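You operate a simulated robot arm through the tools that you are given. There is no shell and no other tool. Be economical: measure what you need, move in short steps, check, and stop when the job is done.

You run a simulated robot arm. Do the job below in one go: nothing can be reset, and whatever is moved stays where it is left.

TASK
Rub out the vest's stain, then sort vest and striped shirt by their labels.
Fine: rub with the stain stick till the stain is gone and stand it in its cap. A piece marked HAND goes in the green bin; otherwise the vest goes in the cream bin and the shirt in the black bin. Drop nothing. What is to be rubbed or washed off counts as gone when no trace of it is left.

Only the result counts: the job must be done as asked and must still hold three seconds after the hand-in. Knocking over, shifting, dropping, spilling or breaking anything else fails it. A push-on lid holds only when it is set on centred and level and pressed home; a screw cap is set on level and turned clockwise until tight. Flat cloth is picked up by pressing the open fingertips on it (5 to 10 N) and closing them slowly along it; thin cloth reads only 2 to 8 mm in the jaws.

THE ROBOT
A 6-joint arm with a four-finger gripper on a trunk, on a base that drives. Base frame: it is fixed to the floor where the robot stands at the start and does not move with it; the origin is under the middle of the robot, x ahead of it, y to its left, z up. Units: m, degrees, N and s.
Its first joint turns from -166.0 to 166.0 degrees. Places, roughly: black bin [1, -0.6, 0.5]; blouse [1.25, 1.5, 0]; cream bin [1.1, -0.4, 0.5]; stain stick [1.25, 0, 1]; stick cap [1.2, 0, 0.8]; sweater [1.25, 0.5, 1]. Payload 3.43 kg.
The tool frame sits at the grasp point between the pads (the TCP): z along the fingers, y along the line on which they close. The tips reach 0.03 m beyond it. The gripper opens to 0.12 m. The gripper's body begins 0.085 m behind the TCP.
Orientation is that of the tool frame in the base frame, as [roll, pitch, yaw] about the fixed x, y, z axes, in that order (R = Rz(yaw) Ry(pitch) Rx(roll)). With the fingers straight down and closing along the base's y, the tool's x points along the base's -x, its y along +y and its z along -z.

THE INTERFACE
- The arm moves only by the tool servo_tool. Its argument "moves" is a list of rows, each an object (a shift or turn left out is 0, a gripper value left out holds the last) with "rot": the turn, a rotation vector about the tool's x, y, z in rad, a list of three; "delta_pos": the shift along the tool's x, y, z in m, a list of three; "gripper": the gripper command, from -1 (shut) to 1 (fully open), values between in proportion. In form: [{"rot": [wx, wy, wz], "delta_pos": [dx, dy, dz], "gripper": gripper}, ...]. A call has 1 to 12 rows; each row is the pose to reach, as a shift and turn from the pose commanded when the call began, along the tool's axes at that moment. A row lasts 0.2 s, in which the tool goes at most 0.05 m and 8.6 degrees; a call with a longer step from one row to the next is refused whole, and so is a gripper value outside its range. Where a pose cannot be reached the arm comes as near as it can. A force on the tool above 90 N (or 10 N above the force at the start of the call, whichever is more), or a blocked arm, ends the call early, and 0.2 s more pass. Each finger halts on what it meets, pressing with about 21 N; the grip force reading is that of the motor and also rises with nothing between the fingers. The clock runs only during rows and for 0.2 s after the last one: add rows that repeat a pose to give the fingers time. The reply holds the time, the measured pose of the TCP, the force on the tool along the base axes, the opening and the grip force, in the units named above and with some noise, with the torque about the TCP (base axes, N m) and any sound that the robot's microphone picked up.
- Cameras (640 x 400 px; columns grow to the right, rows downward): "scene" is now at [-0.2068, 0.1745, 1.2425]; the picture's right is [-0.12, -0.99, 0.00], its down [-0.21, 0.02, -0.98] and it looks along [0.97, -0.12, -0.21] (base axes); focal length 284 px, centre (320, 200). "wrist" rides on the gripper at [0.072, -0.017, -0.12] in the tool frame; the picture's right is [0.23, 0.97, 0.00], its down [-0.81, 0.19, -0.55] and it looks along [-0.54, 0.13, 0.83] (tool axes); focal length 275 px, centre (320, 200). There is no depth. A picture from a camera that has moved, and an enlarged one, comes with that camera's place and axes in the base frame and with its lens. The place of the scene camera against the robot may be out by one fixed shift of up to 0.018 m in any direction.
- snapshot(camera): a new picture of that camera. The clock stands still meanwhile.
- drive_base(legs): drives the robot by 1 to 6 legs, each [ahead, turn to the left] in m and degrees, along the robot's own axes; the way and the turn of a leg run together, so that a leg with both is an arc; at most 1.5 m and 180 degrees a leg. The arm and the cameras ride along, it lands a little off, and it stops where it bumps. It gives what a move gives.
- head_to(pan, tilt): turns the head with the scene camera to pan (to the left, within 143 degrees either way) and tilt (down, from -29 to 69), counted from straight ahead of the robot. It gives what a move gives.
- close_up(camera, box): a new picture of the part [left, top, right, bottom] of that camera's present view, enlarged. The clock stands still meanwhile.
- sign_off(): hands the job in; it is judged then, once.

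Work in short steps. Places have to be worked out from the pictures, the camera data and where the tool is seen: move nearer, look again, correct. Check each grasp and each placing, and mend what went wrong. You have 120 turns and 78 pictures in all, those below and enlarged ones among them. Open the gripper and draw the arm clear of the work before you hand the job in, unless the task says otherwise; then end with one line.

The tools are called after "Request:" as name(argument=value, ...) on one line, values as JSON. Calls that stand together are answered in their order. servo_tool: Moves the arm, as the interface text tells. Its arguments: {"type":"object","properties":{"moves":{"type":"array","items":{"type":"object","properties":{"rot":{"type":"array","items":{"type":"number"}},"delta_pos":{"type":"array","items":{"type":"number"}},"gripper":{"type":"number"}}}}},"required":["moves"]} The other tools are called the same way: drive_base (legs) drives the base; head_to (pan, tilt) turns the head that bears the scene camera; snapshot (camera) takes a picture; close_up (camera, box) takes an enlarged picture of a part of a camera's view; sign_off () hands the job in.

At the start:

```text
time_s: 0.0
eef_pos: [0.7132, 0.1731, 1.0771]
ee_rot: [-180.0, -0.1, 179.9]
force: [0.2, -0.5, 0.1]
moment: [-0.03, -0.01, -0.01]
finger_gap: 0.1201
grasp_force: 0.0
robot x, y, heading: [-0.0001, 0.0086, -0.0]
head pan, tilt: [-7.2, 11.3]
```

scene: 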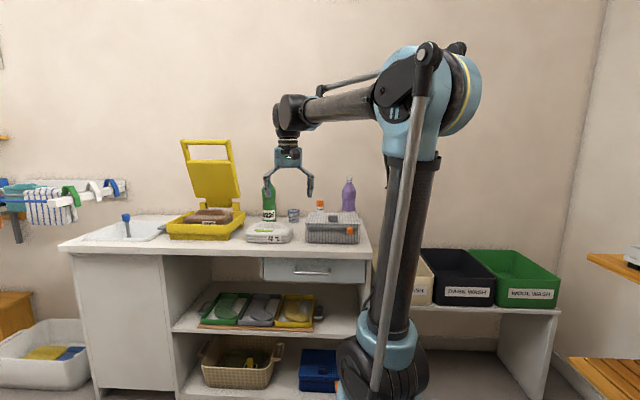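
wrist: 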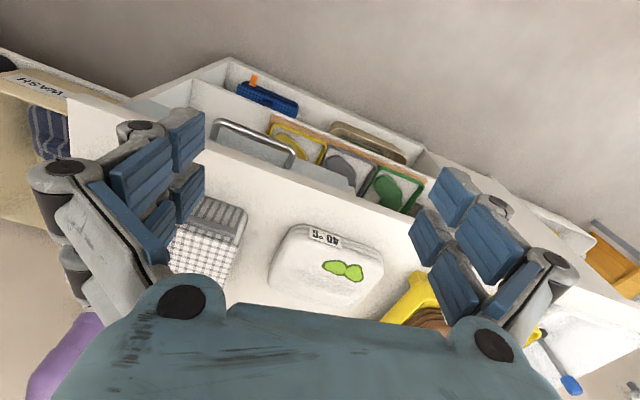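

The wrist picture shows a folded white piece with a green stain and a label. I take enlarged pictures of the bench to identify everything.

Request:
close_up(camera="scene", box=[160, 130, 380, 270])

Request:
close_up(camera="scene", box=[380, 220, 640, 380])

Request:
close_up(camera="scene", box=[0, 150, 140, 260])

Request:
close_up(camera="wrist", box=[140, 170, 460, 370])

```text
2.86 times, centred on (270, 200) of scene
camera zoom: at [-0.2068, 0.1745, 1.2425], right [-0.12, -0.99, 0.0], down [-0.21, 0.02, -0.98], along [0.97, -0.12, -0.21], focal length 810 px, centre (463, 200)
```

zoom: 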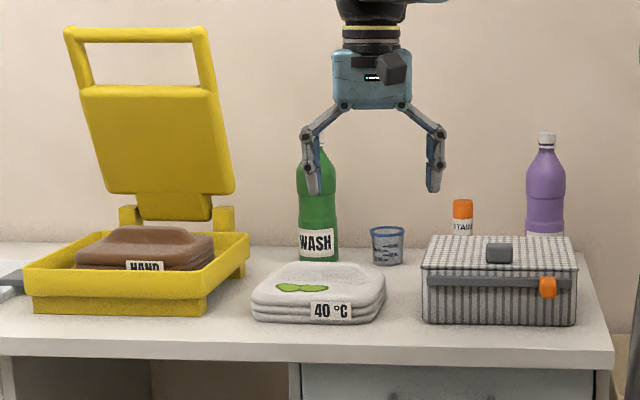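

```text
2.46 times, centred on (510, 300) of scene
camera zoom: at [-0.2068, 0.1745, 1.2425], right [-0.12, -0.99, 0.0], down [-0.21, 0.02, -0.98], along [0.97, -0.12, -0.21], focal length 698 px, centre (-148, -46)
```

zoom: 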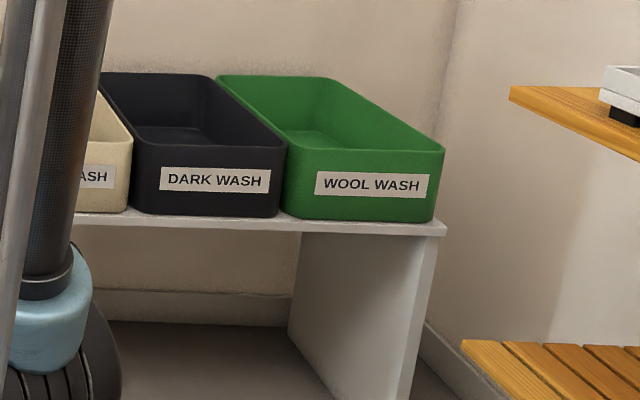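

```text
3.64 times, centred on (70, 205) of scene
camera zoom: at [-0.2068, 0.1745, 1.2425], right [-0.12, -0.99, 0.0], down [-0.21, 0.02, -0.98], along [0.97, -0.12, -0.21], focal length 1031 px, centre (1229, 182)
```

zoom: 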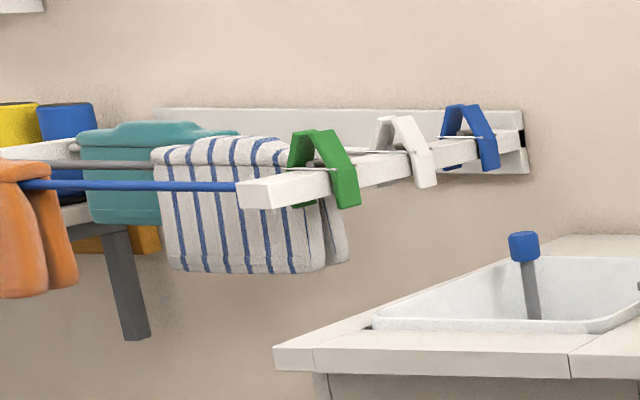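

```text
2.00 times, centred on (300, 270) of wrist
camera zoom: at [0.6415, 0.1557, 1.1974], right [-0.23, 0.97, 0.0], down [0.81, 0.19, 0.55], along [0.54, 0.13, -0.83], focal length 551 px, centre (360, 60)
```

zoom: 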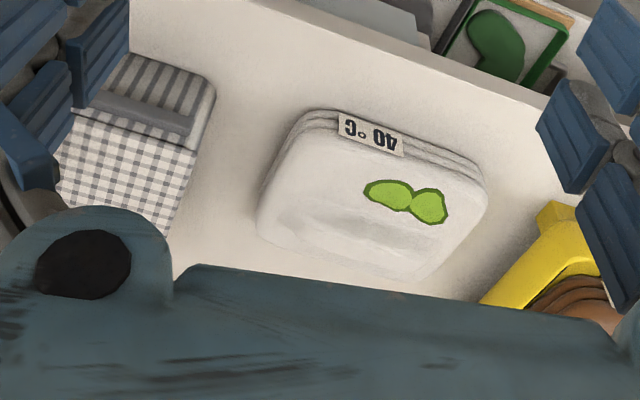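

The vest (40 °C) lies on the bench; the orange/white stick stands behind the checked basket. I look around for the striped shirt and at the stick.

Request:
close_up(camera="scene", box=[280, 180, 370, 250])

Request:
head_to(pan=-55, tilt=25)

Request:
snapshot(camera="scene")

Request:
head_to(pan=50, tilt=25)

Request:
snapshot(camera="scene")

Request:
close_up(camera="wrist", box=[0, 30, 160, 230])

```text
5.71 times, centred on (325, 215) of scene
camera zoom: at [-0.2068, 0.1745, 1.2425], right [-0.12, -0.99, 0.0], down [-0.21, 0.02, -0.98], along [0.97, -0.12, -0.21], focal length 1620 px, centre (291, 114)
```

zoom: 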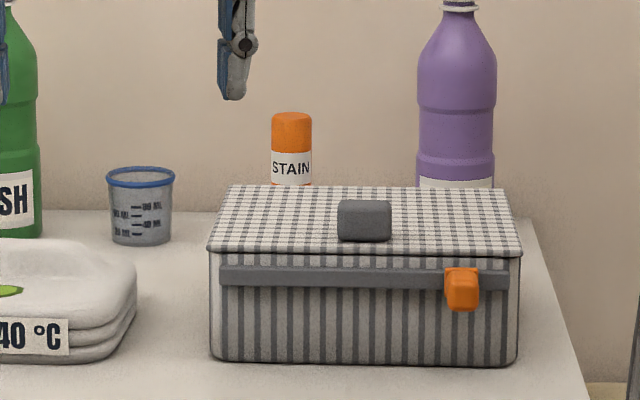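

```text
time_s: 1.2
eef_pos: [0.6985, 0.1727, 1.085]
ee_rot: [180.0, 0.6, -180.0]
force: [-0.4, 0.4, -0.4]
moment: [0.02, 0.0, -0.04]
finger_gap: 0.1197
grasp_force: 0.1
robot x, y, heading: [-0.0036, 0.0067, -0.0]
head pan, tilt: [-55.0, 25.0]
```

```text
70 pictures are left
camera scene: at [-0.2465, 0.1107, 1.2207], right [-0.82, -0.57, 0.01], down [-0.25, 0.35, -0.9], along [0.52, -0.74, -0.43], focal length 284 px, centre (320, 200)
```

scene: 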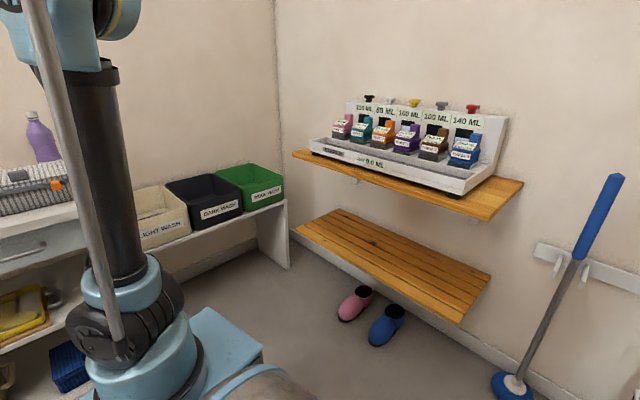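

```text
time_s: 3.0
eef_pos: [0.699, 0.173, 1.0832]
ee_rot: [-179.9, 0.5, -180.0]
force: [-0.2, 0.8, -0.3]
moment: [0.01, -0.01, -0.01]
finger_gap: 0.1201
grasp_force: 0.0
robot x, y, heading: [0.0016, 0.01, -0.3]
head pan, tilt: [50.0, 25.0]
```

```text
69 pictures are left
camera scene: at [-0.2402, 0.2568, 1.2206], right [0.77, -0.64, -0.01], down [-0.28, -0.32, -0.9], along [0.58, 0.69, -0.43], focal length 284 px, centre (320, 200)
```

scene: 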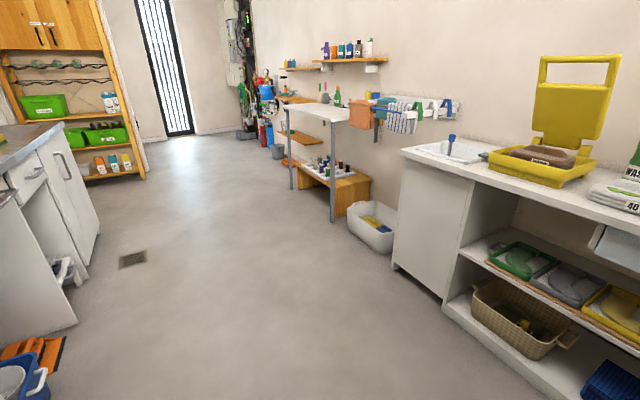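

```text
2.00 times, centred on (80, 130) of wrist
camera zoom: at [0.6269, 0.1555, 1.205], right [-0.23, 0.97, 0.0], down [0.8, 0.19, 0.56], along [0.55, 0.13, -0.83], focal length 551 px, centre (800, 340)
```

zoom: 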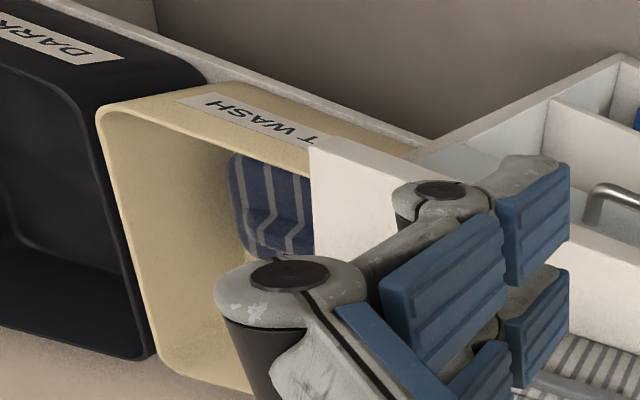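

The navy striped shirt is in the cream bin, and the stick stands behind the basket, apparently tip down in its cap at about (1.28, -0.01). I drive ahead by 0.3 m to bring it within reach, then look.

Request:
head_to(pan=0, tilt=25)

Request:
drive_base(legs=[[0.3, 0]])

Request:
snapshot(camera="scene")

Request:
snapshot(camera="wrist")

```text
time_s: 4.2
eef_pos: [0.6989, 0.1734, 1.0853]
ee_rot: [180.0, 0.7, 180.0]
force: [-0.3, 0.9, -0.4]
moment: [0.01, -0.02, 0.01]
finger_gap: 0.12
grasp_force: 0.2
robot x, y, heading: [0.0029, 0.0048, -0.1]
head pan, tilt: [0.0, 25.0]
```

```text
time_s: 6.2
eef_pos: [1.0012, 0.168, 1.0844]
ee_rot: [-180.0, 0.6, 179.6]
force: [0.2, 0.1, -0.3]
moment: [-0.01, 0.01, 0.0]
finger_gap: 0.1199
grasp_force: 0.0
robot x, y, heading: [0.303, 0.01, -0.4]
head pan, tilt: [0.0, 25.0]
```

```text
67 pictures are left
camera scene: at [0.0948, 0.1869, 1.2202], right [-0.01, -1.0, 0.0], down [-0.43, 0.0, -0.9], along [0.9, -0.01, -0.43], focal length 284 px, centre (320, 200)
```

scene: 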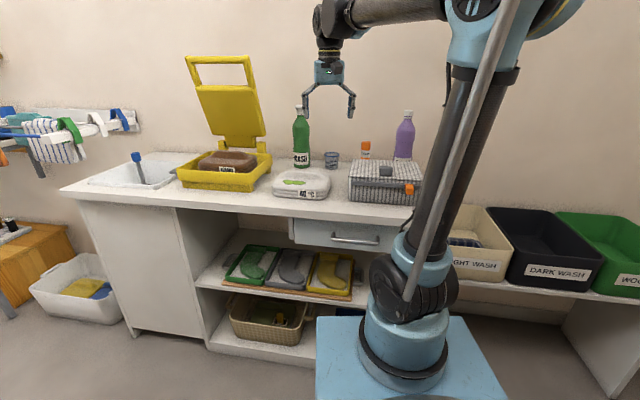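

```text
66 pictures are left
camera wrist: at [0.9288, 0.151, 1.205], right [-0.22, 0.97, 0.0], down [0.81, 0.19, 0.56], along [0.55, 0.12, -0.83], focal length 275 px, centre (320, 200)
```

wrist: 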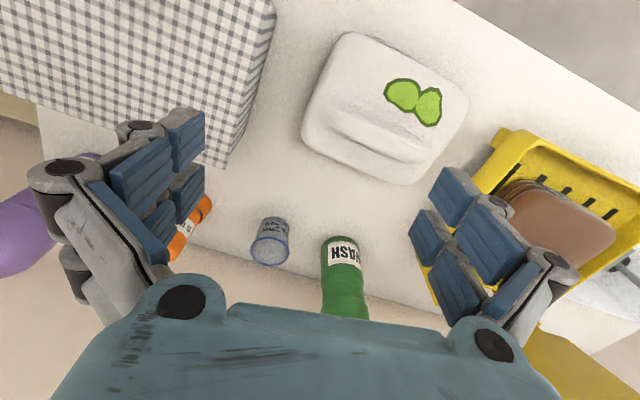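

The stick appears at about (1.24, 0.01), top at z≈0.93. I move the tool right and look again.

Request:
servo_tool(moves=[{"delta_pos": [0, -0.05, 0]}, {"delta_pos": [0, -0.1, 0]}, {"delta_pos": [0, -0.15, 0]}, {"delta_pos": [0, -0.15, 0]}])

Request:
snapshot(camera="wrist")

```text
time_s: 7.2
eef_pos: [0.9857, 0.0168, 1.0924]
ee_rot: [-180.0, 1.3, 179.6]
force: [-0.3, -0.4, -0.6]
moment: [0.01, -0.04, -0.03]
finger_gap: 0.12
grasp_force: 0.0
robot x, y, heading: [0.3022, 0.0041, -0.3]
head pan, tilt: [0.0, 25.0]
```

```text
65 pictures are left
camera wrist: at [0.9117, 0.0001, 1.2115], right [-0.22, 0.97, -0.01], down [0.8, 0.19, 0.57], along [0.56, 0.12, -0.82], focal length 275 px, centre (320, 200)
```

wrist: 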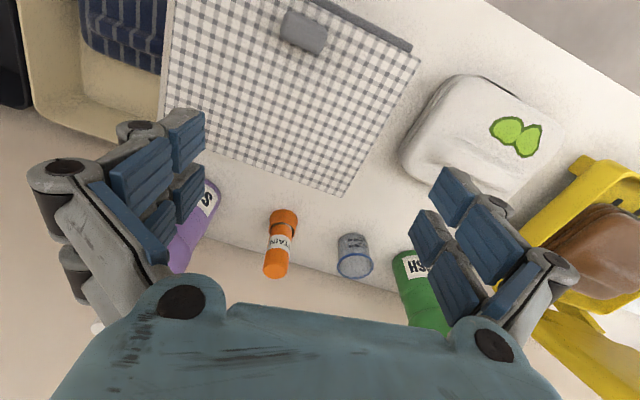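

The stick's axis is near (1.252, 0.006), cap at the bottom, body top at z≈0.93. I move above it with the jaws partly closed.

Request:
servo_tool(moves=[{"delta_pos": [-0.045, 0, 0], "gripper": 0.3}, {"delta_pos": [-0.09, 0, 0]}, {"delta_pos": [-0.135, 0, 0]}, {"delta_pos": [-0.18, 0, 0]}, {"delta_pos": [-0.22, -0.005, 0.01]}, {"delta_pos": [-0.245, -0.01, 0.04]}, {"delta_pos": [-0.245, -0.01, 0.04]}])

Request:
snapshot(camera="wrist")

Request:
snapshot(camera="scene")

```text
time_s: 8.8
eef_pos: [1.2353, 0.0076, 1.0597]
ee_rot: [180.0, 1.4, 179.7]
force: [-0.2, 0.3, 0.0]
moment: [-0.02, -0.01, 0.0]
finger_gap: 0.0779
grasp_force: 0.0
robot x, y, heading: [0.3036, 0.0087, -0.4]
head pan, tilt: [0.0, 25.0]
```

```text
64 pictures are left
camera wrist: at [1.1609, -0.0085, 1.178], right [-0.22, 0.97, -0.01], down [0.8, 0.19, 0.57], along [0.56, 0.12, -0.82], focal length 275 px, centre (320, 200)
```

wrist: 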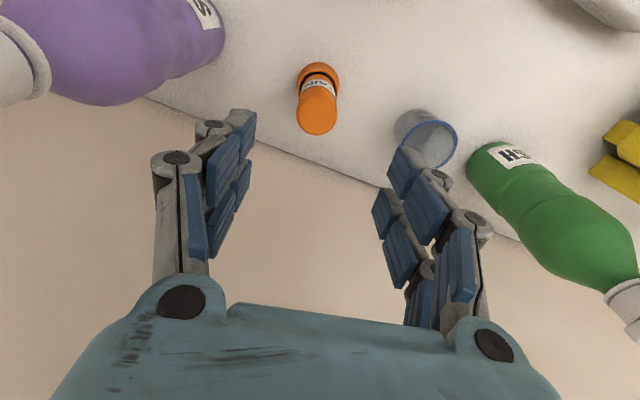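

```text
63 pictures are left
camera scene: at [0.0948, 0.1868, 1.2202], right [-0.01, -1.0, 0.0], down [-0.43, 0.0, -0.9], along [0.9, -0.01, -0.43], focal length 284 px, centre (320, 200)
```

scene: 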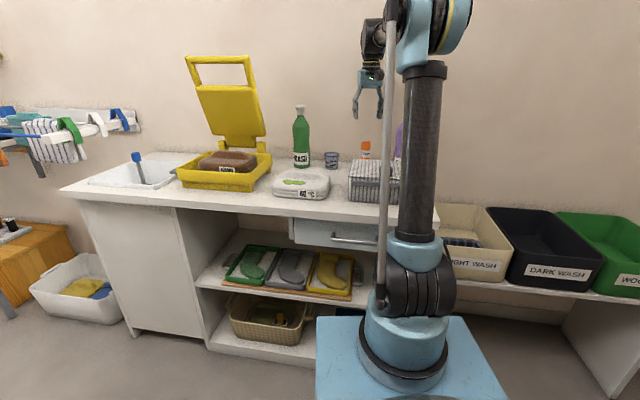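

Triangulation gives the stick top at (1.245, 0.004, 0.931). I descend in two stages, checking the centring halfway.

Request:
servo_tool(moves=[{"delta_pos": [-0.004, -0.002, 0.04]}, {"delta_pos": [-0.006, -0.003, 0.08]}, {"delta_pos": [-0.006, -0.003, 0.095]}, {"delta_pos": [-0.006, -0.003, 0.095]}])

Request:
snapshot(camera="wrist")

```text
time_s: 9.8
eef_pos: [1.2419, 0.0038, 0.9633]
ee_rot: [-179.9, 1.4, 179.6]
force: [-0.3, -0.1, 0.1]
moment: [0.01, 0.03, 0.02]
finger_gap: 0.0781
grasp_force: 0.1
robot x, y, heading: [0.3044, 0.01, -0.1]
head pan, tilt: [0.0, 25.0]
```

```text
62 pictures are left
camera wrist: at [1.1674, -0.0121, 1.0827], right [-0.22, 0.97, -0.01], down [0.8, 0.19, 0.57], along [0.56, 0.12, -0.82], focal length 275 px, centre (320, 200)
```

wrist: 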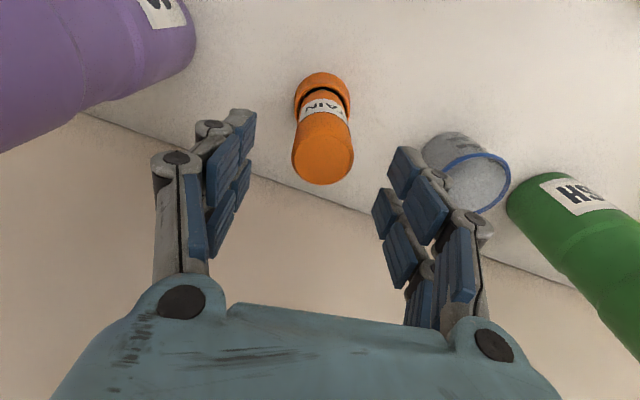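

Top is centred in the jaws. I lower to z≈0.905 (tips just above the cap rim) and close.

Request:
servo_tool(moves=[{"delta_pos": [-0.001, 0.001, 0.03]}, {"delta_pos": [-0.001, 0.001, 0.058]}, {"delta_pos": [-0.001, 0.001, 0.058]}, {"delta_pos": [-0.001, 0.001, 0.058], "gripper": 0.0}, {"delta_pos": [-0.001, 0.001, 0.058], "gripper": -0.6}, {"delta_pos": [-0.001, 0.001, 0.058], "gripper": -0.8}, {"delta_pos": [-0.001, 0.001, 0.058], "gripper": -0.8}])

Request:
snapshot(camera="wrist")

```text
time_s: 11.4
eef_pos: [1.2462, 0.004, 0.9075]
ee_rot: [-180.0, 1.3, 179.7]
force: [-0.2, 0.7, 0.4]
moment: [0.02, -0.01, 0.02]
finger_gap: 0.0356
grasp_force: 20.8
robot x, y, heading: [0.3016, 0.0039, -0.2]
head pan, tilt: [0.0, 25.0]
```

```text
61 pictures are left
camera wrist: at [1.1704, -0.0123, 1.0265], right [-0.22, 0.97, -0.01], down [0.8, 0.19, 0.57], along [0.56, 0.12, -0.82], focal length 275 px, centre (320, 200)
```

wrist: 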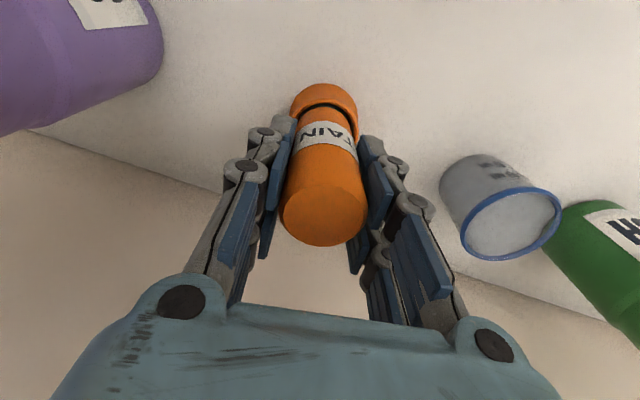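

Stick gripped (gap 0.0356, 21 N). I lift straight up and check whether the cap stays behind.

Request:
servo_tool(moves=[{"delta_pos": [-0.0005, 0, -0.02]}, {"delta_pos": [-0.001, 0, -0.04]}, {"delta_pos": [-0.0015, 0, -0.06]}, {"delta_pos": [-0.002, 0, -0.09]}, {"delta_pos": [-0.003, 0, -0.13]}, {"delta_pos": [-0.003, 0, -0.13]}])

Request:
snapshot(camera="wrist")

Request:
snapshot(camera="scene")

```text
time_s: 12.8
eef_pos: [1.2437, 0.0028, 1.0347]
ee_rot: [179.9, 1.2, 179.6]
force: [-0.3, -0.5, -0.7]
moment: [0.04, -0.01, 0.01]
finger_gap: 0.0357
grasp_force: 20.7
robot x, y, heading: [0.3064, 0.0095, -0.2]
head pan, tilt: [0.0, 25.0]
```

```text
60 pictures are left
camera wrist: at [1.1695, -0.013, 1.154], right [-0.22, 0.97, -0.01], down [0.8, 0.19, 0.57], along [0.56, 0.12, -0.82], focal length 275 px, centre (320, 200)
```

wrist: 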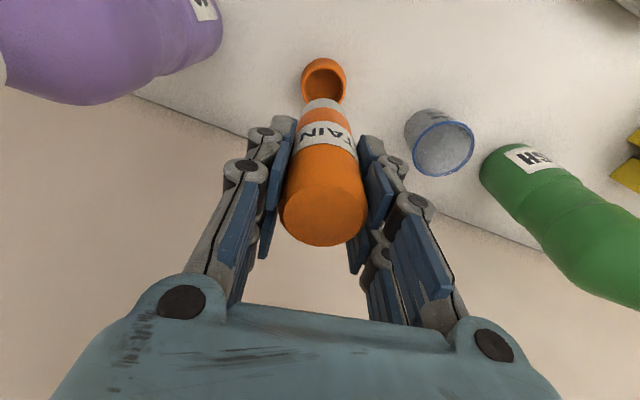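

```text
59 pictures are left
camera scene: at [0.095, 0.1869, 1.2202], right [-0.01, -1.0, 0.0], down [-0.43, 0.0, -0.9], along [0.9, -0.01, -0.43], focal length 284 px, centre (320, 200)
```

scene: 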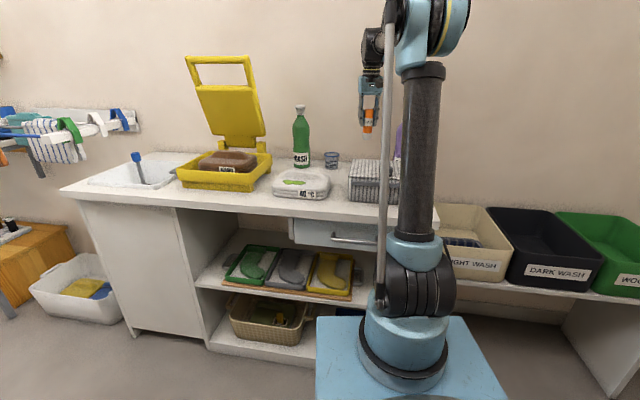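

The cap stayed. I zoom on the stick for its tip length.

Request:
close_up(camera="scene", box=[330, 60, 410, 150])

Request:
close_up(camera="wrist", box=[270, 40, 370, 140])

```text
4.44 times, centred on (370, 105) of scene
camera zoom: at [0.095, 0.1869, 1.2202], right [-0.01, -1.0, 0.0], down [-0.43, 0.0, -0.9], along [0.9, -0.01, -0.43], focal length 1260 px, centre (98, 622)
```

zoom: 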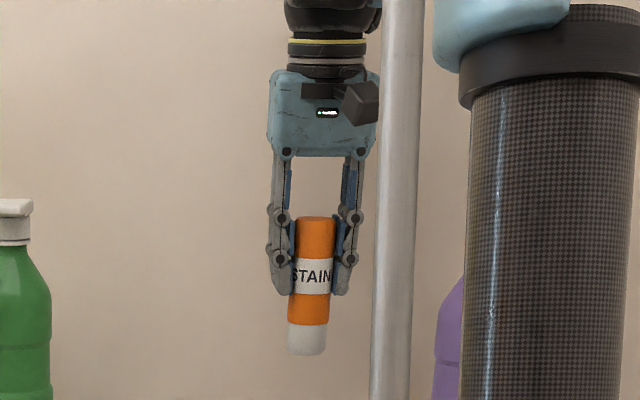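

```text
4.00 times, centred on (320, 90) of wrist
camera zoom: at [1.1695, -0.013, 1.154], right [-0.22, 0.97, -0.01], down [0.8, 0.19, 0.57], along [0.56, 0.12, -0.82], focal length 1101 px, centre (320, 640)
```

zoom: 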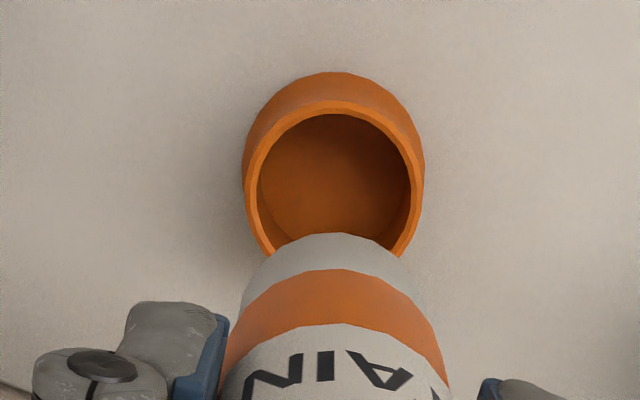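

The stick extends about 0.09 m below the TCP. The stain is at about (0.995, 0.29, 0.84). I raise a bit, back the base up by 0.22 m and move the stick sideways above the vest.

Request:
servo_tool(moves=[{"delta_pos": [0, 0, -0.03]}, {"delta_pos": [0, 0, -0.04]}])

Request:
drive_base(legs=[[-0.222, 0]])

Request:
servo_tool(moves=[{"delta_pos": [0.005, 0.045, 0]}, {"delta_pos": [0.01, 0.09, 0]}, {"delta_pos": [0.015, 0.135, 0]}, {"delta_pos": [0.02, 0.18, 0]}, {"delta_pos": [0.025, 0.225, 0]}, {"delta_pos": [0.03, 0.26, 0]}, {"delta_pos": [0.03, 0.26, 0]}])

Request:
snapshot(camera="wrist")

Request:
snapshot(camera="scene")

```text
time_s: 13.4
eef_pos: [1.2409, 0.0039, 1.0769]
ee_rot: [-180.0, 1.3, 179.6]
force: [0.9, 0.0, -0.8]
moment: [0.02, 0.03, 0.02]
finger_gap: 0.036
grasp_force: 21.2
robot x, y, heading: [0.3037, 0.0057, -0.1]
head pan, tilt: [0.0, 25.0]
```

```text
time_s: 15.1
eef_pos: [1.0207, 0.0041, 1.0758]
ee_rot: [179.9, 1.3, 179.5]
force: [0.0, -0.4, -0.3]
moment: [-0.02, 0.01, 0.0]
finger_gap: 0.0358
grasp_force: 20.8
robot x, y, heading: [0.0813, 0.0084, -0.5]
head pan, tilt: [0.0, 25.0]
```

```text
time_s: 16.7
eef_pos: [0.9786, 0.2635, 1.0851]
ee_rot: [-180.0, 2.2, 179.6]
force: [-0.2, 0.1, -0.2]
moment: [-0.05, 0.01, 0.02]
finger_gap: 0.036
grasp_force: 21.2
robot x, y, heading: [0.0791, 0.0103, -0.4]
head pan, tilt: [0.0, 25.0]
```

```text
56 pictures are left
camera wrist: at [0.903, 0.2466, 1.203], right [-0.22, 0.97, -0.01], down [0.79, 0.19, 0.58], along [0.57, 0.12, -0.81], focal length 275 px, centre (320, 200)
```

wrist: 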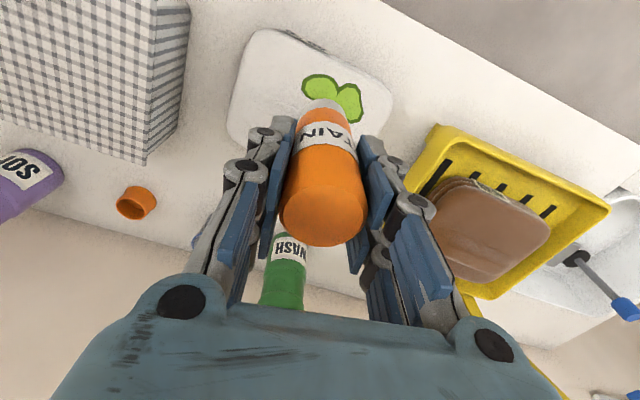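

```text
55 pictures are left
camera scene: at [-0.1257, 0.1888, 1.2202], right [-0.01, -1.0, 0.0], down [-0.43, 0.0, -0.9], along [0.9, -0.01, -0.43], focal length 284 px, centre (320, 200)
```

scene: 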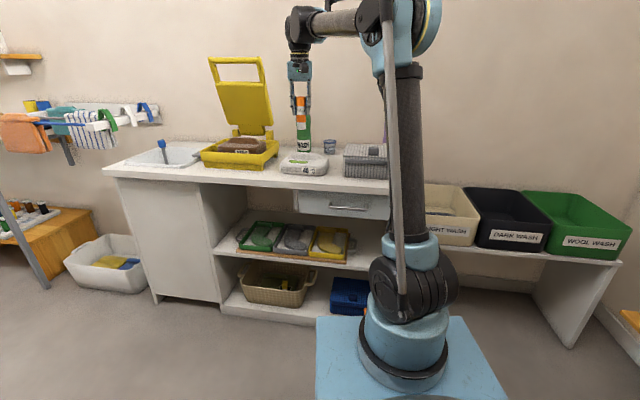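

The stain lobes are at about (0.989, 0.261) and (0.998, 0.300). I descend above the first lobe.

Request:
servo_tool(moves=[{"delta_pos": [-0.003, 0.0, 0.04]}, {"delta_pos": [-0.006, 0.0, 0.08]}, {"delta_pos": [-0.008, 0.0, 0.11], "rot": [0, 0.035, 0]}, {"delta_pos": [-0.008, 0.0, 0.12], "rot": [0, 0.035, 0]}, {"delta_pos": [-0.008, 0.0, 0.12], "rot": [0, 0.035, 0]}])

Request:
snapshot(camera="wrist")

Request:
close_up(camera="scene", box=[260, 70, 340, 190])

```text
time_s: 17.9
eef_pos: [0.9923, 0.2646, 0.9671]
ee_rot: [-180.0, -0.1, 179.5]
force: [0.4, -0.5, -0.2]
moment: [-0.02, 0.02, -0.01]
finger_gap: 0.0358
grasp_force: 20.3
robot x, y, heading: [0.084, 0.0099, -0.8]
head pan, tilt: [0.0, 25.0]
```

```text
54 pictures are left
camera wrist: at [0.9213, 0.2477, 1.0874], right [-0.22, 0.98, 0.0], down [0.81, 0.18, 0.55], along [0.54, 0.12, -0.83], focal length 275 px, centre (320, 200)
```

wrist: 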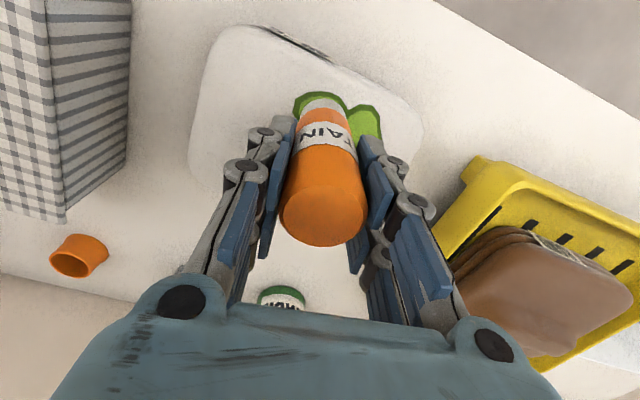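

```text
3.33 times, centred on (300, 130) of scene
camera zoom: at [-0.1256, 0.189, 1.2202], right [-0.01, -1.0, 0.0], down [-0.43, 0.0, -0.9], along [0.9, -0.01, -0.43], focal length 945 px, centre (387, 433)
```

zoom: 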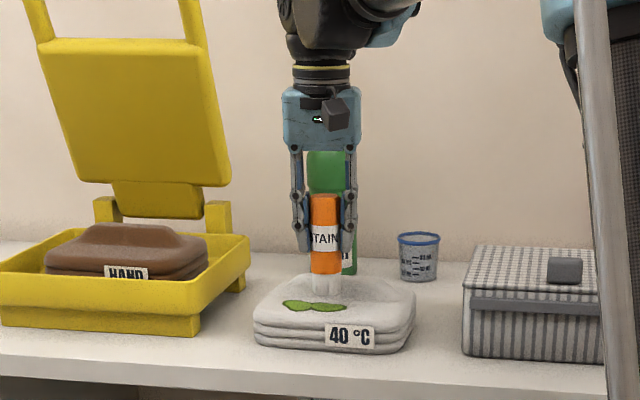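

Tilt fixed; the tip hangs about 0.03 m above the first lobe. I lower in small steps, feeling for contact.

Request:
servo_tool(moves=[{"delta_pos": [0, -0.003, 0.01]}, {"delta_pos": [0, -0.003, 0.02]}, {"delta_pos": [0, -0.003, 0.02]}])

Request:
servo_tool(moves=[{"delta_pos": [0, 0, 0.004]}, {"delta_pos": [0, 0, 0.004]}])

Request:
servo_tool(moves=[{"delta_pos": [0, 0, 0.004]}, {"delta_pos": [0, 0, 0.004]}])

Request:
close_up(camera="scene", box=[260, 70, 340, 190])

```text
time_s: 18.7
eef_pos: [0.9913, 0.2604, 0.9474]
ee_rot: [180.0, 0.0, 179.5]
force: [-0.1, 0.5, 14.6]
moment: [-0.02, -0.03, -0.03]
finger_gap: 0.0357
grasp_force: 21.2
robot x, y, heading: [0.0818, 0.0125, -0.4]
head pan, tilt: [0.0, 25.0]
```

```text
time_s: 19.3
eef_pos: [0.9904, 0.2605, 0.9424]
ee_rot: [-180.0, 0.1, 179.5]
force: [-1.5, 0.4, 14.7]
moment: [-0.04, 0.22, -0.01]
finger_gap: 0.0356
grasp_force: 21.3
robot x, y, heading: [0.0789, 0.0127, -0.2]
head pan, tilt: [0.0, 25.0]
```

```text
time_s: 19.9
eef_pos: [0.9917, 0.2618, 0.939]
ee_rot: [180.0, 0.1, 179.4]
force: [1.6, -2.0, 15.9]
moment: [-0.07, 0.05, 0.02]
finger_gap: 0.0351
grasp_force: 21.4
robot x, y, heading: [0.0823, 0.0075, -0.4]
head pan, tilt: [0.0, 25.0]
```

```text
3.33 times, centred on (300, 130) of scene
camera zoom: at [-0.1261, 0.1887, 1.2201], right [-0.01, -1.0, 0.0], down [-0.43, 0.0, -0.9], along [0.9, -0.01, -0.43], focal length 945 px, centre (387, 433)
```

zoom: 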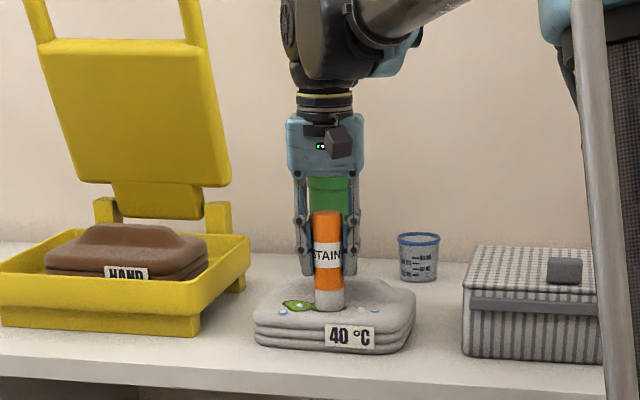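

Contact gives 15 N and foam appears. I ease off slightly and rub back and forth across both lobes.

Request:
servo_tool(moves=[{"delta_pos": [0.006, 0, -0.003]}, {"delta_pos": [0.006, 0.015, -0.003]}, {"delta_pos": [0.006, 0.03, -0.003]}, {"delta_pos": [0.002, 0.045, -0.003]}, {"delta_pos": [-0.01, 0.045, -0.003]}, {"delta_pos": [-0.01, 0.03, -0.003]}, {"delta_pos": [-0.01, 0.015, -0.003]}, {"delta_pos": [-0.01, 0.0, -0.003]}, {"delta_pos": [0, -0.01, -0.003]}, {"delta_pos": [0, 0.01, -0.003]}, {"delta_pos": [-0.002, 0.03, -0.003]}, {"delta_pos": [-0.004, 0.045, -0.003]}])

Request:
close_up(camera="scene", box=[260, 70, 340, 190])

Request:
snapshot(camera="wrist")

```text
time_s: 22.5
eef_pos: [0.9959, 0.3059, 0.9406]
ee_rot: [-180.0, 0.0, 179.5]
force: [0.5, -0.8, -1.0]
moment: [0.02, 0.02, -0.04]
finger_gap: 0.0357
grasp_force: 21.1
robot x, y, heading: [0.0817, 0.0088, -0.7]
head pan, tilt: [0.0, 25.0]
```

```text
3.33 times, centred on (300, 130) of scene
camera zoom: at [-0.1257, 0.1888, 1.2202], right [-0.01, -1.0, 0.0], down [-0.43, 0.0, -0.9], along [0.9, -0.01, -0.43], focal length 945 px, centre (387, 433)
```

zoom: 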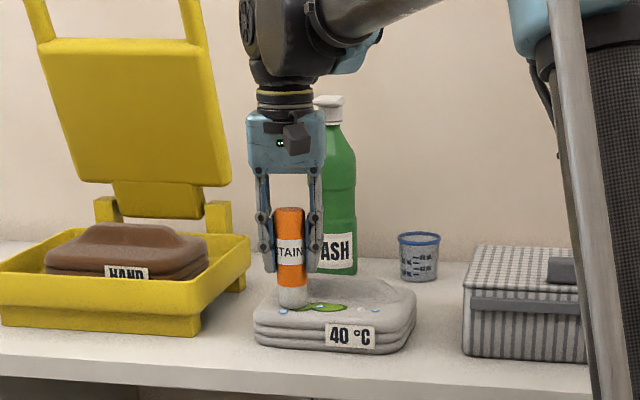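

```text
50 pictures are left
camera wrist: at [0.9252, 0.2896, 1.0618], right [-0.22, 0.98, 0.0], down [0.81, 0.18, 0.55], along [0.54, 0.12, -0.83], focal length 275 px, centre (320, 200)
```

wrist: 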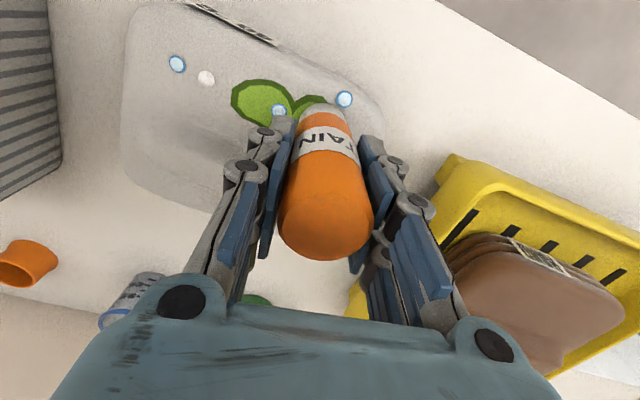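

No contact force at this height now, since the stick slid up a bit in the jaws. I go down a few mm and rub around each lobe.

Request:
servo_tool(moves=[{"delta_pos": [0.004, -0.01, 0.003]}, {"delta_pos": [0.004, -0.01, 0.005]}, {"delta_pos": [0.004, -0.01, 0.005]}])

Request:
servo_tool(moves=[{"delta_pos": [0.008, 0, 0]}, {"delta_pos": [-0.008, 0.0, 0]}, {"delta_pos": [-0.008, -0.012, 0]}, {"delta_pos": [0.01, -0.012, 0]}, {"delta_pos": [0.012, -0.025, 0]}, {"delta_pos": [-0.006, -0.025, 0]}, {"delta_pos": [-0.006, -0.037, 0]}, {"delta_pos": [0.014, -0.037, 0]}, {"delta_pos": [0.012, -0.047, 0]}, {"delta_pos": [-0.004, -0.047, 0]}, {"delta_pos": [0.003, -0.035, 0]}, {"delta_pos": [0.003, -0.02, 0]}])

Request:
close_up(camera="scene", box=[260, 120, 340, 190])

```text
time_s: 23.3
eef_pos: [0.9913, 0.2967, 0.9369]
ee_rot: [179.9, 0.1, 179.5]
force: [-1.1, 3.0, 16.2]
moment: [0.07, 0.19, -0.05]
finger_gap: 0.0358
grasp_force: 20.7
robot x, y, heading: [0.0825, 0.0076, -0.4]
head pan, tilt: [0.0, 25.0]
```

```text
time_s: 25.9
eef_pos: [0.9887, 0.2754, 0.9366]
ee_rot: [180.0, 0.0, 179.4]
force: [-0.4, -0.1, 0.7]
moment: [0.01, -0.01, 0.02]
finger_gap: 0.0357
grasp_force: 21.0
robot x, y, heading: [0.0812, 0.0091, -0.2]
head pan, tilt: [0.0, 25.0]
```

```text
5.71 times, centred on (300, 155) of scene
camera zoom: at [-0.1256, 0.1889, 1.2202], right [-0.01, -1.0, 0.0], down [-0.43, 0.0, -0.9], along [0.9, -0.01, -0.43], focal length 1620 px, centre (434, 457)
```

zoom: 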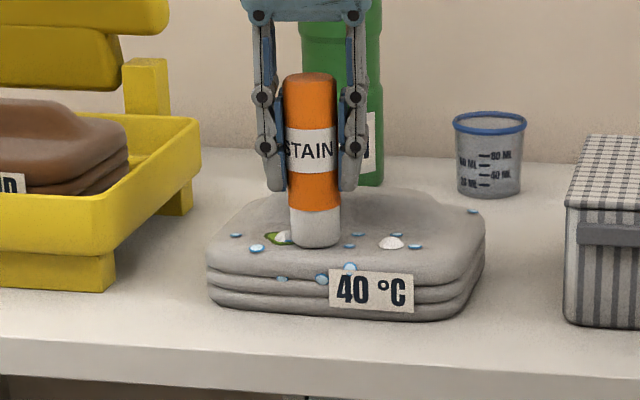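

Most of the stain is gone. I check the wrist view for what is left.

Request:
snapshot(camera="wrist")

```text
48 pictures are left
camera wrist: at [0.9174, 0.2599, 1.0573], right [-0.22, 0.98, 0.0], down [0.81, 0.18, 0.55], along [0.54, 0.12, -0.83], focal length 275 px, centre (320, 200)
```

wrist: 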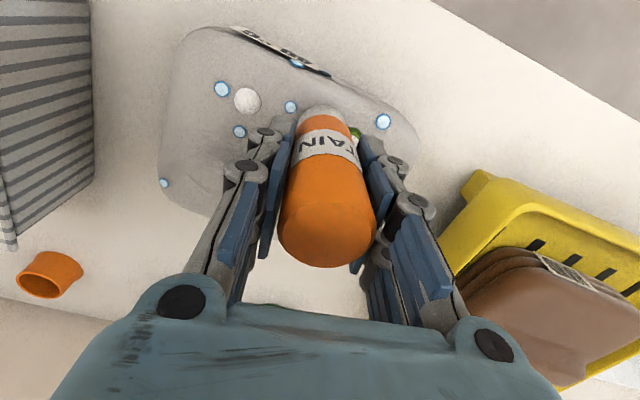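

A remnant is at about (0.99, 0.306). I rub around there with a bit more press.

Request:
servo_tool(moves=[{"delta_pos": [0, 0.015, 0.001]}, {"delta_pos": [0, 0.024, 0.003]}, {"delta_pos": [0.006, 0.028, 0.003]}, {"delta_pos": [0.006, 0.036, 0.003]}, {"delta_pos": [-0.008, 0.036, 0.003]}, {"delta_pos": [-0.012, 0.03, 0.0035]}, {"delta_pos": [-0.008, 0.022, 0.0035]}, {"delta_pos": [0.006, 0.022, 0.0035]}, {"delta_pos": [0.008, 0.034, 0.0035]}, {"delta_pos": [-0.008, 0.034, 0.004]}, {"delta_pos": [-0.008, 0.026, 0.004]}, {"delta_pos": [0.005, 0.01, 0.004]}])

Request:
servo_tool(moves=[{"delta_pos": [0, -0.015, -0.04]}, {"delta_pos": [0.0, -0.06, -0.07]}, {"delta_pos": [0.0, -0.1, -0.1]}, {"delta_pos": [0.0, -0.1, -0.1]}])

Request:
close_up(camera="scene", box=[260, 120, 340, 190])

Request:
snapshot(camera="wrist")

```text
time_s: 28.5
eef_pos: [0.9844, 0.2877, 0.9324]
ee_rot: [-179.9, 0.1, 179.5]
force: [2.4, 4.1, 12.1]
moment: [0.17, 0.09, -0.07]
finger_gap: 0.0359
grasp_force: 21.0
robot x, y, heading: [0.0804, 0.0083, -0.3]
head pan, tilt: [0.0, 25.0]
```

```text
refused: row 2 steps farther than a row can; nothing moved
```

```text
5.71 times, centred on (300, 155) of scene
camera zoom: at [-0.126, 0.1888, 1.2201], right [-0.01, -1.0, 0.0], down [-0.43, 0.0, -0.9], along [0.9, -0.01, -0.43], focal length 1620 px, centre (434, 457)
```

zoom: 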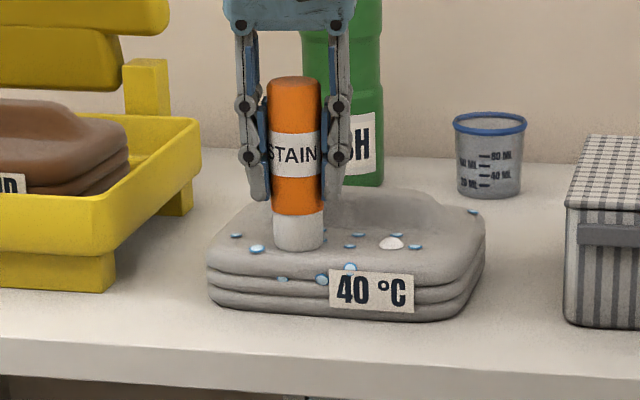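

```text
46 pictures are left
camera wrist: at [0.9122, 0.2713, 1.0525], right [-0.22, 0.97, 0.0], down [0.81, 0.18, 0.55], along [0.54, 0.12, -0.83], focal length 275 px, centre (320, 200)
```

wrist: 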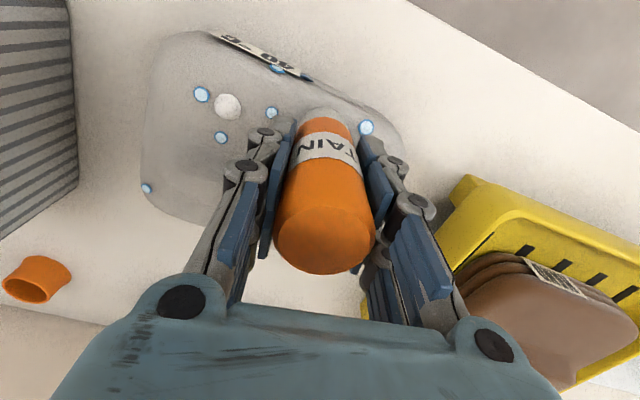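

No green visible; I lift away with shorter steps and inspect.

Request:
servo_tool(moves=[{"delta_pos": [0, 0, -0.04]}, {"delta_pos": [0, -0.03, -0.07]}, {"delta_pos": [0, -0.06, -0.1]}, {"delta_pos": [0, -0.09, -0.13]}, {"delta_pos": [0, -0.09, -0.13]}])

Request:
close_up(camera="scene", box=[260, 120, 340, 190])

Request:
snapshot(camera="wrist")

```text
time_s: 29.7
eef_pos: [0.9815, 0.1952, 1.0614]
ee_rot: [-180.0, 0.0, 179.6]
force: [0.1, -0.5, -1.0]
moment: [-0.03, -0.04, 0.01]
finger_gap: 0.0356
grasp_force: 20.4
robot x, y, heading: [0.0835, 0.0101, -0.3]
head pan, tilt: [0.0, 25.0]
```

```text
5.71 times, centred on (300, 155) of scene
camera zoom: at [-0.1256, 0.1888, 1.2202], right [-0.01, -1.0, 0.0], down [-0.43, 0.0, -0.9], along [0.9, -0.01, -0.43], focal length 1620 px, centre (434, 457)
```

zoom: 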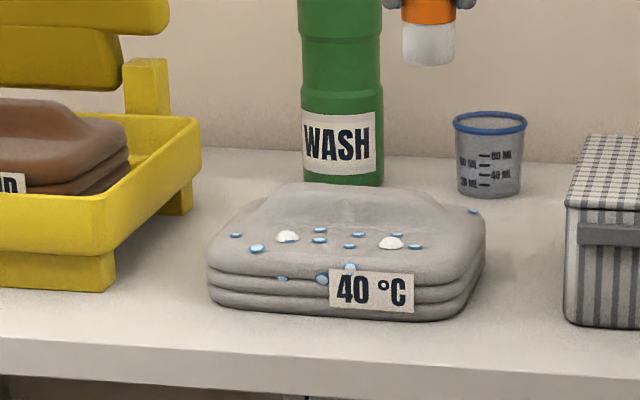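

```text
44 pictures are left
camera wrist: at [0.9107, 0.1797, 1.1816], right [-0.22, 0.97, 0.0], down [0.81, 0.18, 0.55], along [0.54, 0.12, -0.83], focal length 275 px, centre (320, 200)
```

wrist: 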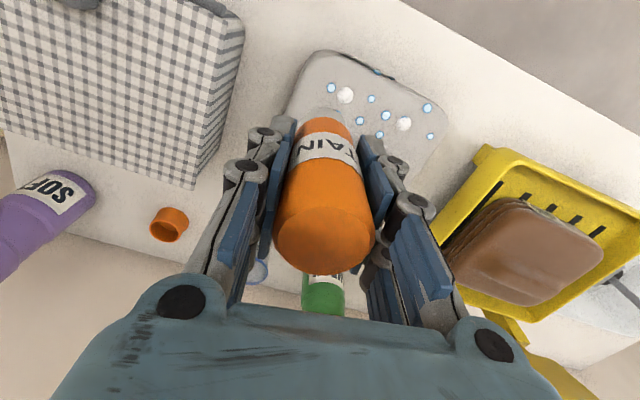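

The stain is gone. I carry the stick back over to the cap: tool sideways, then drive ahead by 0.222 m.

Request:
servo_tool(moves=[{"delta_pos": [-0.01, -0.045, 0]}, {"delta_pos": [-0.02, -0.09, 0]}, {"delta_pos": [-0.025, -0.135, 0]}, {"delta_pos": [-0.03, -0.18, 0]}, {"delta_pos": [-0.03, -0.191, 0]}, {"delta_pos": [-0.03, -0.191, 0]}])

Request:
drive_base(legs=[[0.222, 0]])

Request:
snapshot(camera="wrist")

```text
time_s: 31.1
eef_pos: [1.0109, 0.0062, 1.0578]
ee_rot: [180.0, 0.0, 179.5]
force: [0.0, -0.8, 0.5]
moment: [-0.02, 0.04, -0.01]
finger_gap: 0.0356
grasp_force: 21.2
robot x, y, heading: [0.0822, 0.0091, -0.3]
head pan, tilt: [0.0, 25.0]
```

```text
time_s: 32.9
eef_pos: [1.235, 0.0049, 1.0581]
ee_rot: [-180.0, 0.0, 179.6]
force: [0.3, -0.1, -0.9]
moment: [0.01, 0.0, 0.0]
finger_gap: 0.0359
grasp_force: 21.0
robot x, y, heading: [0.3057, 0.0043, -0.1]
head pan, tilt: [0.0, 25.0]
```

```text
43 pictures are left
camera wrist: at [1.1632, -0.0115, 1.1794], right [-0.22, 0.97, 0.0], down [0.81, 0.19, 0.55], along [0.54, 0.12, -0.83], focal length 275 px, centre (320, 200)
```

wrist: 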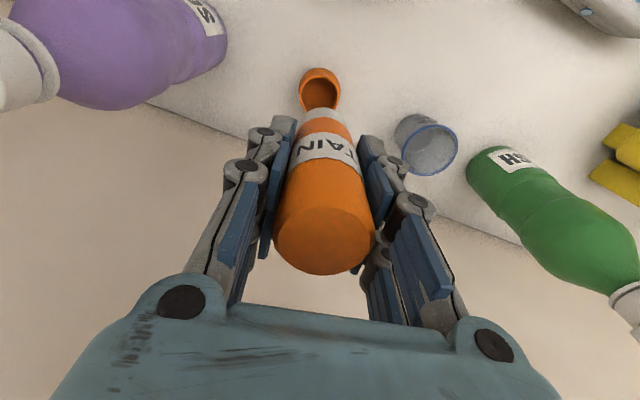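

I zoom on tip and cap to measure their relative position.

Request:
close_up(camera="wrist", box=[250, 50, 410, 150])

Request:
close_up(camera="scene", box=[330, 60, 410, 150])

```text
4.00 times, centred on (330, 100) of wrist
camera zoom: at [1.1632, -0.0115, 1.1794], right [-0.22, 0.97, 0.0], down [0.81, 0.19, 0.55], along [0.54, 0.12, -0.83], focal length 1101 px, centre (280, 600)
```

zoom: 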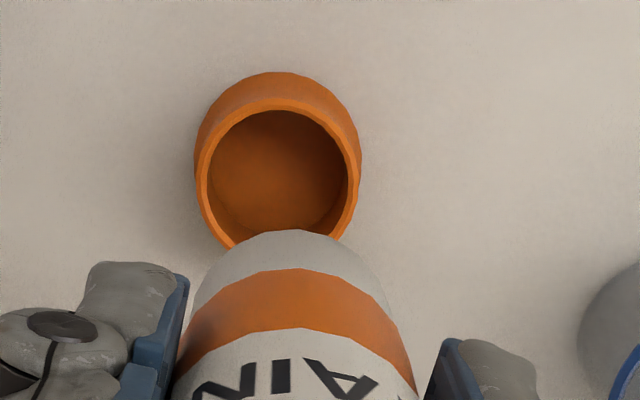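

```text
4.44 times, centred on (370, 105) of scene
camera zoom: at [0.0982, 0.1861, 1.2202], right [-0.01, -1.0, 0.0], down [-0.43, 0.0, -0.9], along [0.9, 0.0, -0.43], focal length 1260 px, centre (98, 622)
```

zoom: 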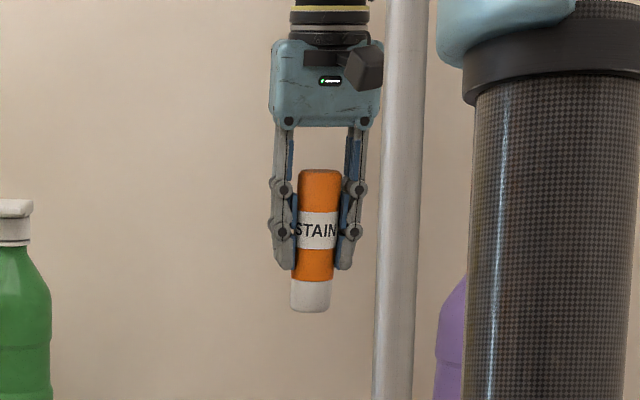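

Comparing with the picture right after lifting shows the stick should go about 0.009–0.010 m ahead, and I restore the original 1.3° tilt. I descend to just above the cap and recheck.

Request:
servo_tool(moves=[{"delta_pos": [-0.01, -0.001, 0.0], "rot": [0, -0.0227, 0]}, {"delta_pos": [-0.01, -0.001, 0.04], "rot": [0, -0.0227, 0]}, {"delta_pos": [-0.01, -0.001, 0.08], "rot": [0, -0.0227, 0]}, {"delta_pos": [-0.01, -0.001, 0.09], "rot": [0, -0.0227, 0]}, {"delta_pos": [-0.01, -0.001, 0.09], "rot": [0, -0.0227, 0]}])

Request:
close_up(camera="wrist", box=[240, 40, 400, 140])

Request:
servo_tool(moves=[{"delta_pos": [0, 0, 0]}])

Request:
servo_tool(moves=[{"delta_pos": [0, 0, 0]}])

```text
time_s: 34.0
eef_pos: [1.2346, 0.0042, 0.9789]
ee_rot: [180.0, 2.0, 179.5]
force: [-0.6, 0.2, -1.0]
moment: [-0.03, 0.0, -0.02]
finger_gap: 0.0356
grasp_force: 21.2
robot x, y, heading: [0.3073, 0.0052, -0.3]
head pan, tilt: [0.0, 25.0]
```

```text
4.00 times, centred on (320, 90) of wrist
camera zoom: at [1.1583, -0.012, 1.0967], right [-0.22, 0.97, -0.01], down [0.79, 0.19, 0.58], along [0.57, 0.12, -0.81], focal length 1101 px, centre (320, 640)
```

zoom: 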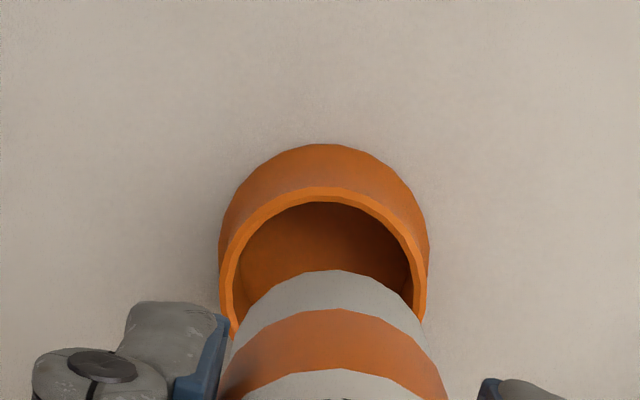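

```text
time_s: 34.5
eef_pos: [1.2334, 0.0051, 0.9781]
ee_rot: [-180.0, 2.0, 179.5]
force: [-0.9, 0.2, -0.2]
moment: [0.0, -0.02, -0.01]
finger_gap: 0.0358
grasp_force: 21.2
robot x, y, heading: [0.3075, 0.0073, -0.3]
head pan, tilt: [0.0, 25.0]
```

```text
time_s: 34.9
eef_pos: [1.2332, 0.0039, 0.9785]
ee_rot: [-180.0, 2.0, 179.5]
force: [0.4, -0.1, -0.4]
moment: [-0.03, 0.0, -0.04]
finger_gap: 0.036
grasp_force: 20.7
robot x, y, heading: [0.3036, 0.007, -0.3]
head pan, tilt: [0.0, 25.0]
```

The arm ended 0.011 m short in x with 2° tilt. I correct both at this height.

Request:
servo_tool(moves=[{"delta_pos": [-0.006, 0, 0], "rot": [0, 0.012, 0]}, {"delta_pos": [-0.012, 0, 0], "rot": [0, 0.012, 0]}, {"delta_pos": [-0.012, 0, 0], "rot": [0, 0.012, 0]}])

Request:
servo_tool(moves=[{"delta_pos": [0, 0, 0]}])

Request:
servo_tool(moves=[{"delta_pos": [0, 0, 0]}])

```text
time_s: 35.6
eef_pos: [1.2452, 0.0042, 0.9803]
ee_rot: [179.9, 1.4, 179.5]
force: [0.1, -1.1, -0.8]
moment: [-0.02, -0.01, 0.0]
finger_gap: 0.0359
grasp_force: 20.6
robot x, y, heading: [0.3024, 0.0098, -0.3]
head pan, tilt: [0.0, 25.0]
```

```text
time_s: 36.0
eef_pos: [1.2447, 0.0044, 0.9799]
ee_rot: [180.0, 1.3, 179.5]
force: [-0.4, -0.6, -0.3]
moment: [0.02, 0.01, 0.02]
finger_gap: 0.0357
grasp_force: 21.2
robot x, y, heading: [0.3077, 0.0062, -0.1]
head pan, tilt: [0.0, 25.0]
```

```text
time_s: 36.5
eef_pos: [1.2444, 0.0042, 0.9794]
ee_rot: [-180.0, 1.3, 179.5]
force: [-0.3, 0.8, -1.6]
moment: [-0.02, -0.01, -0.01]
finger_gap: 0.0359
grasp_force: 20.9
robot x, y, heading: [0.3085, 0.0062, -0.6]
head pan, tilt: [0.0, 25.0]
```

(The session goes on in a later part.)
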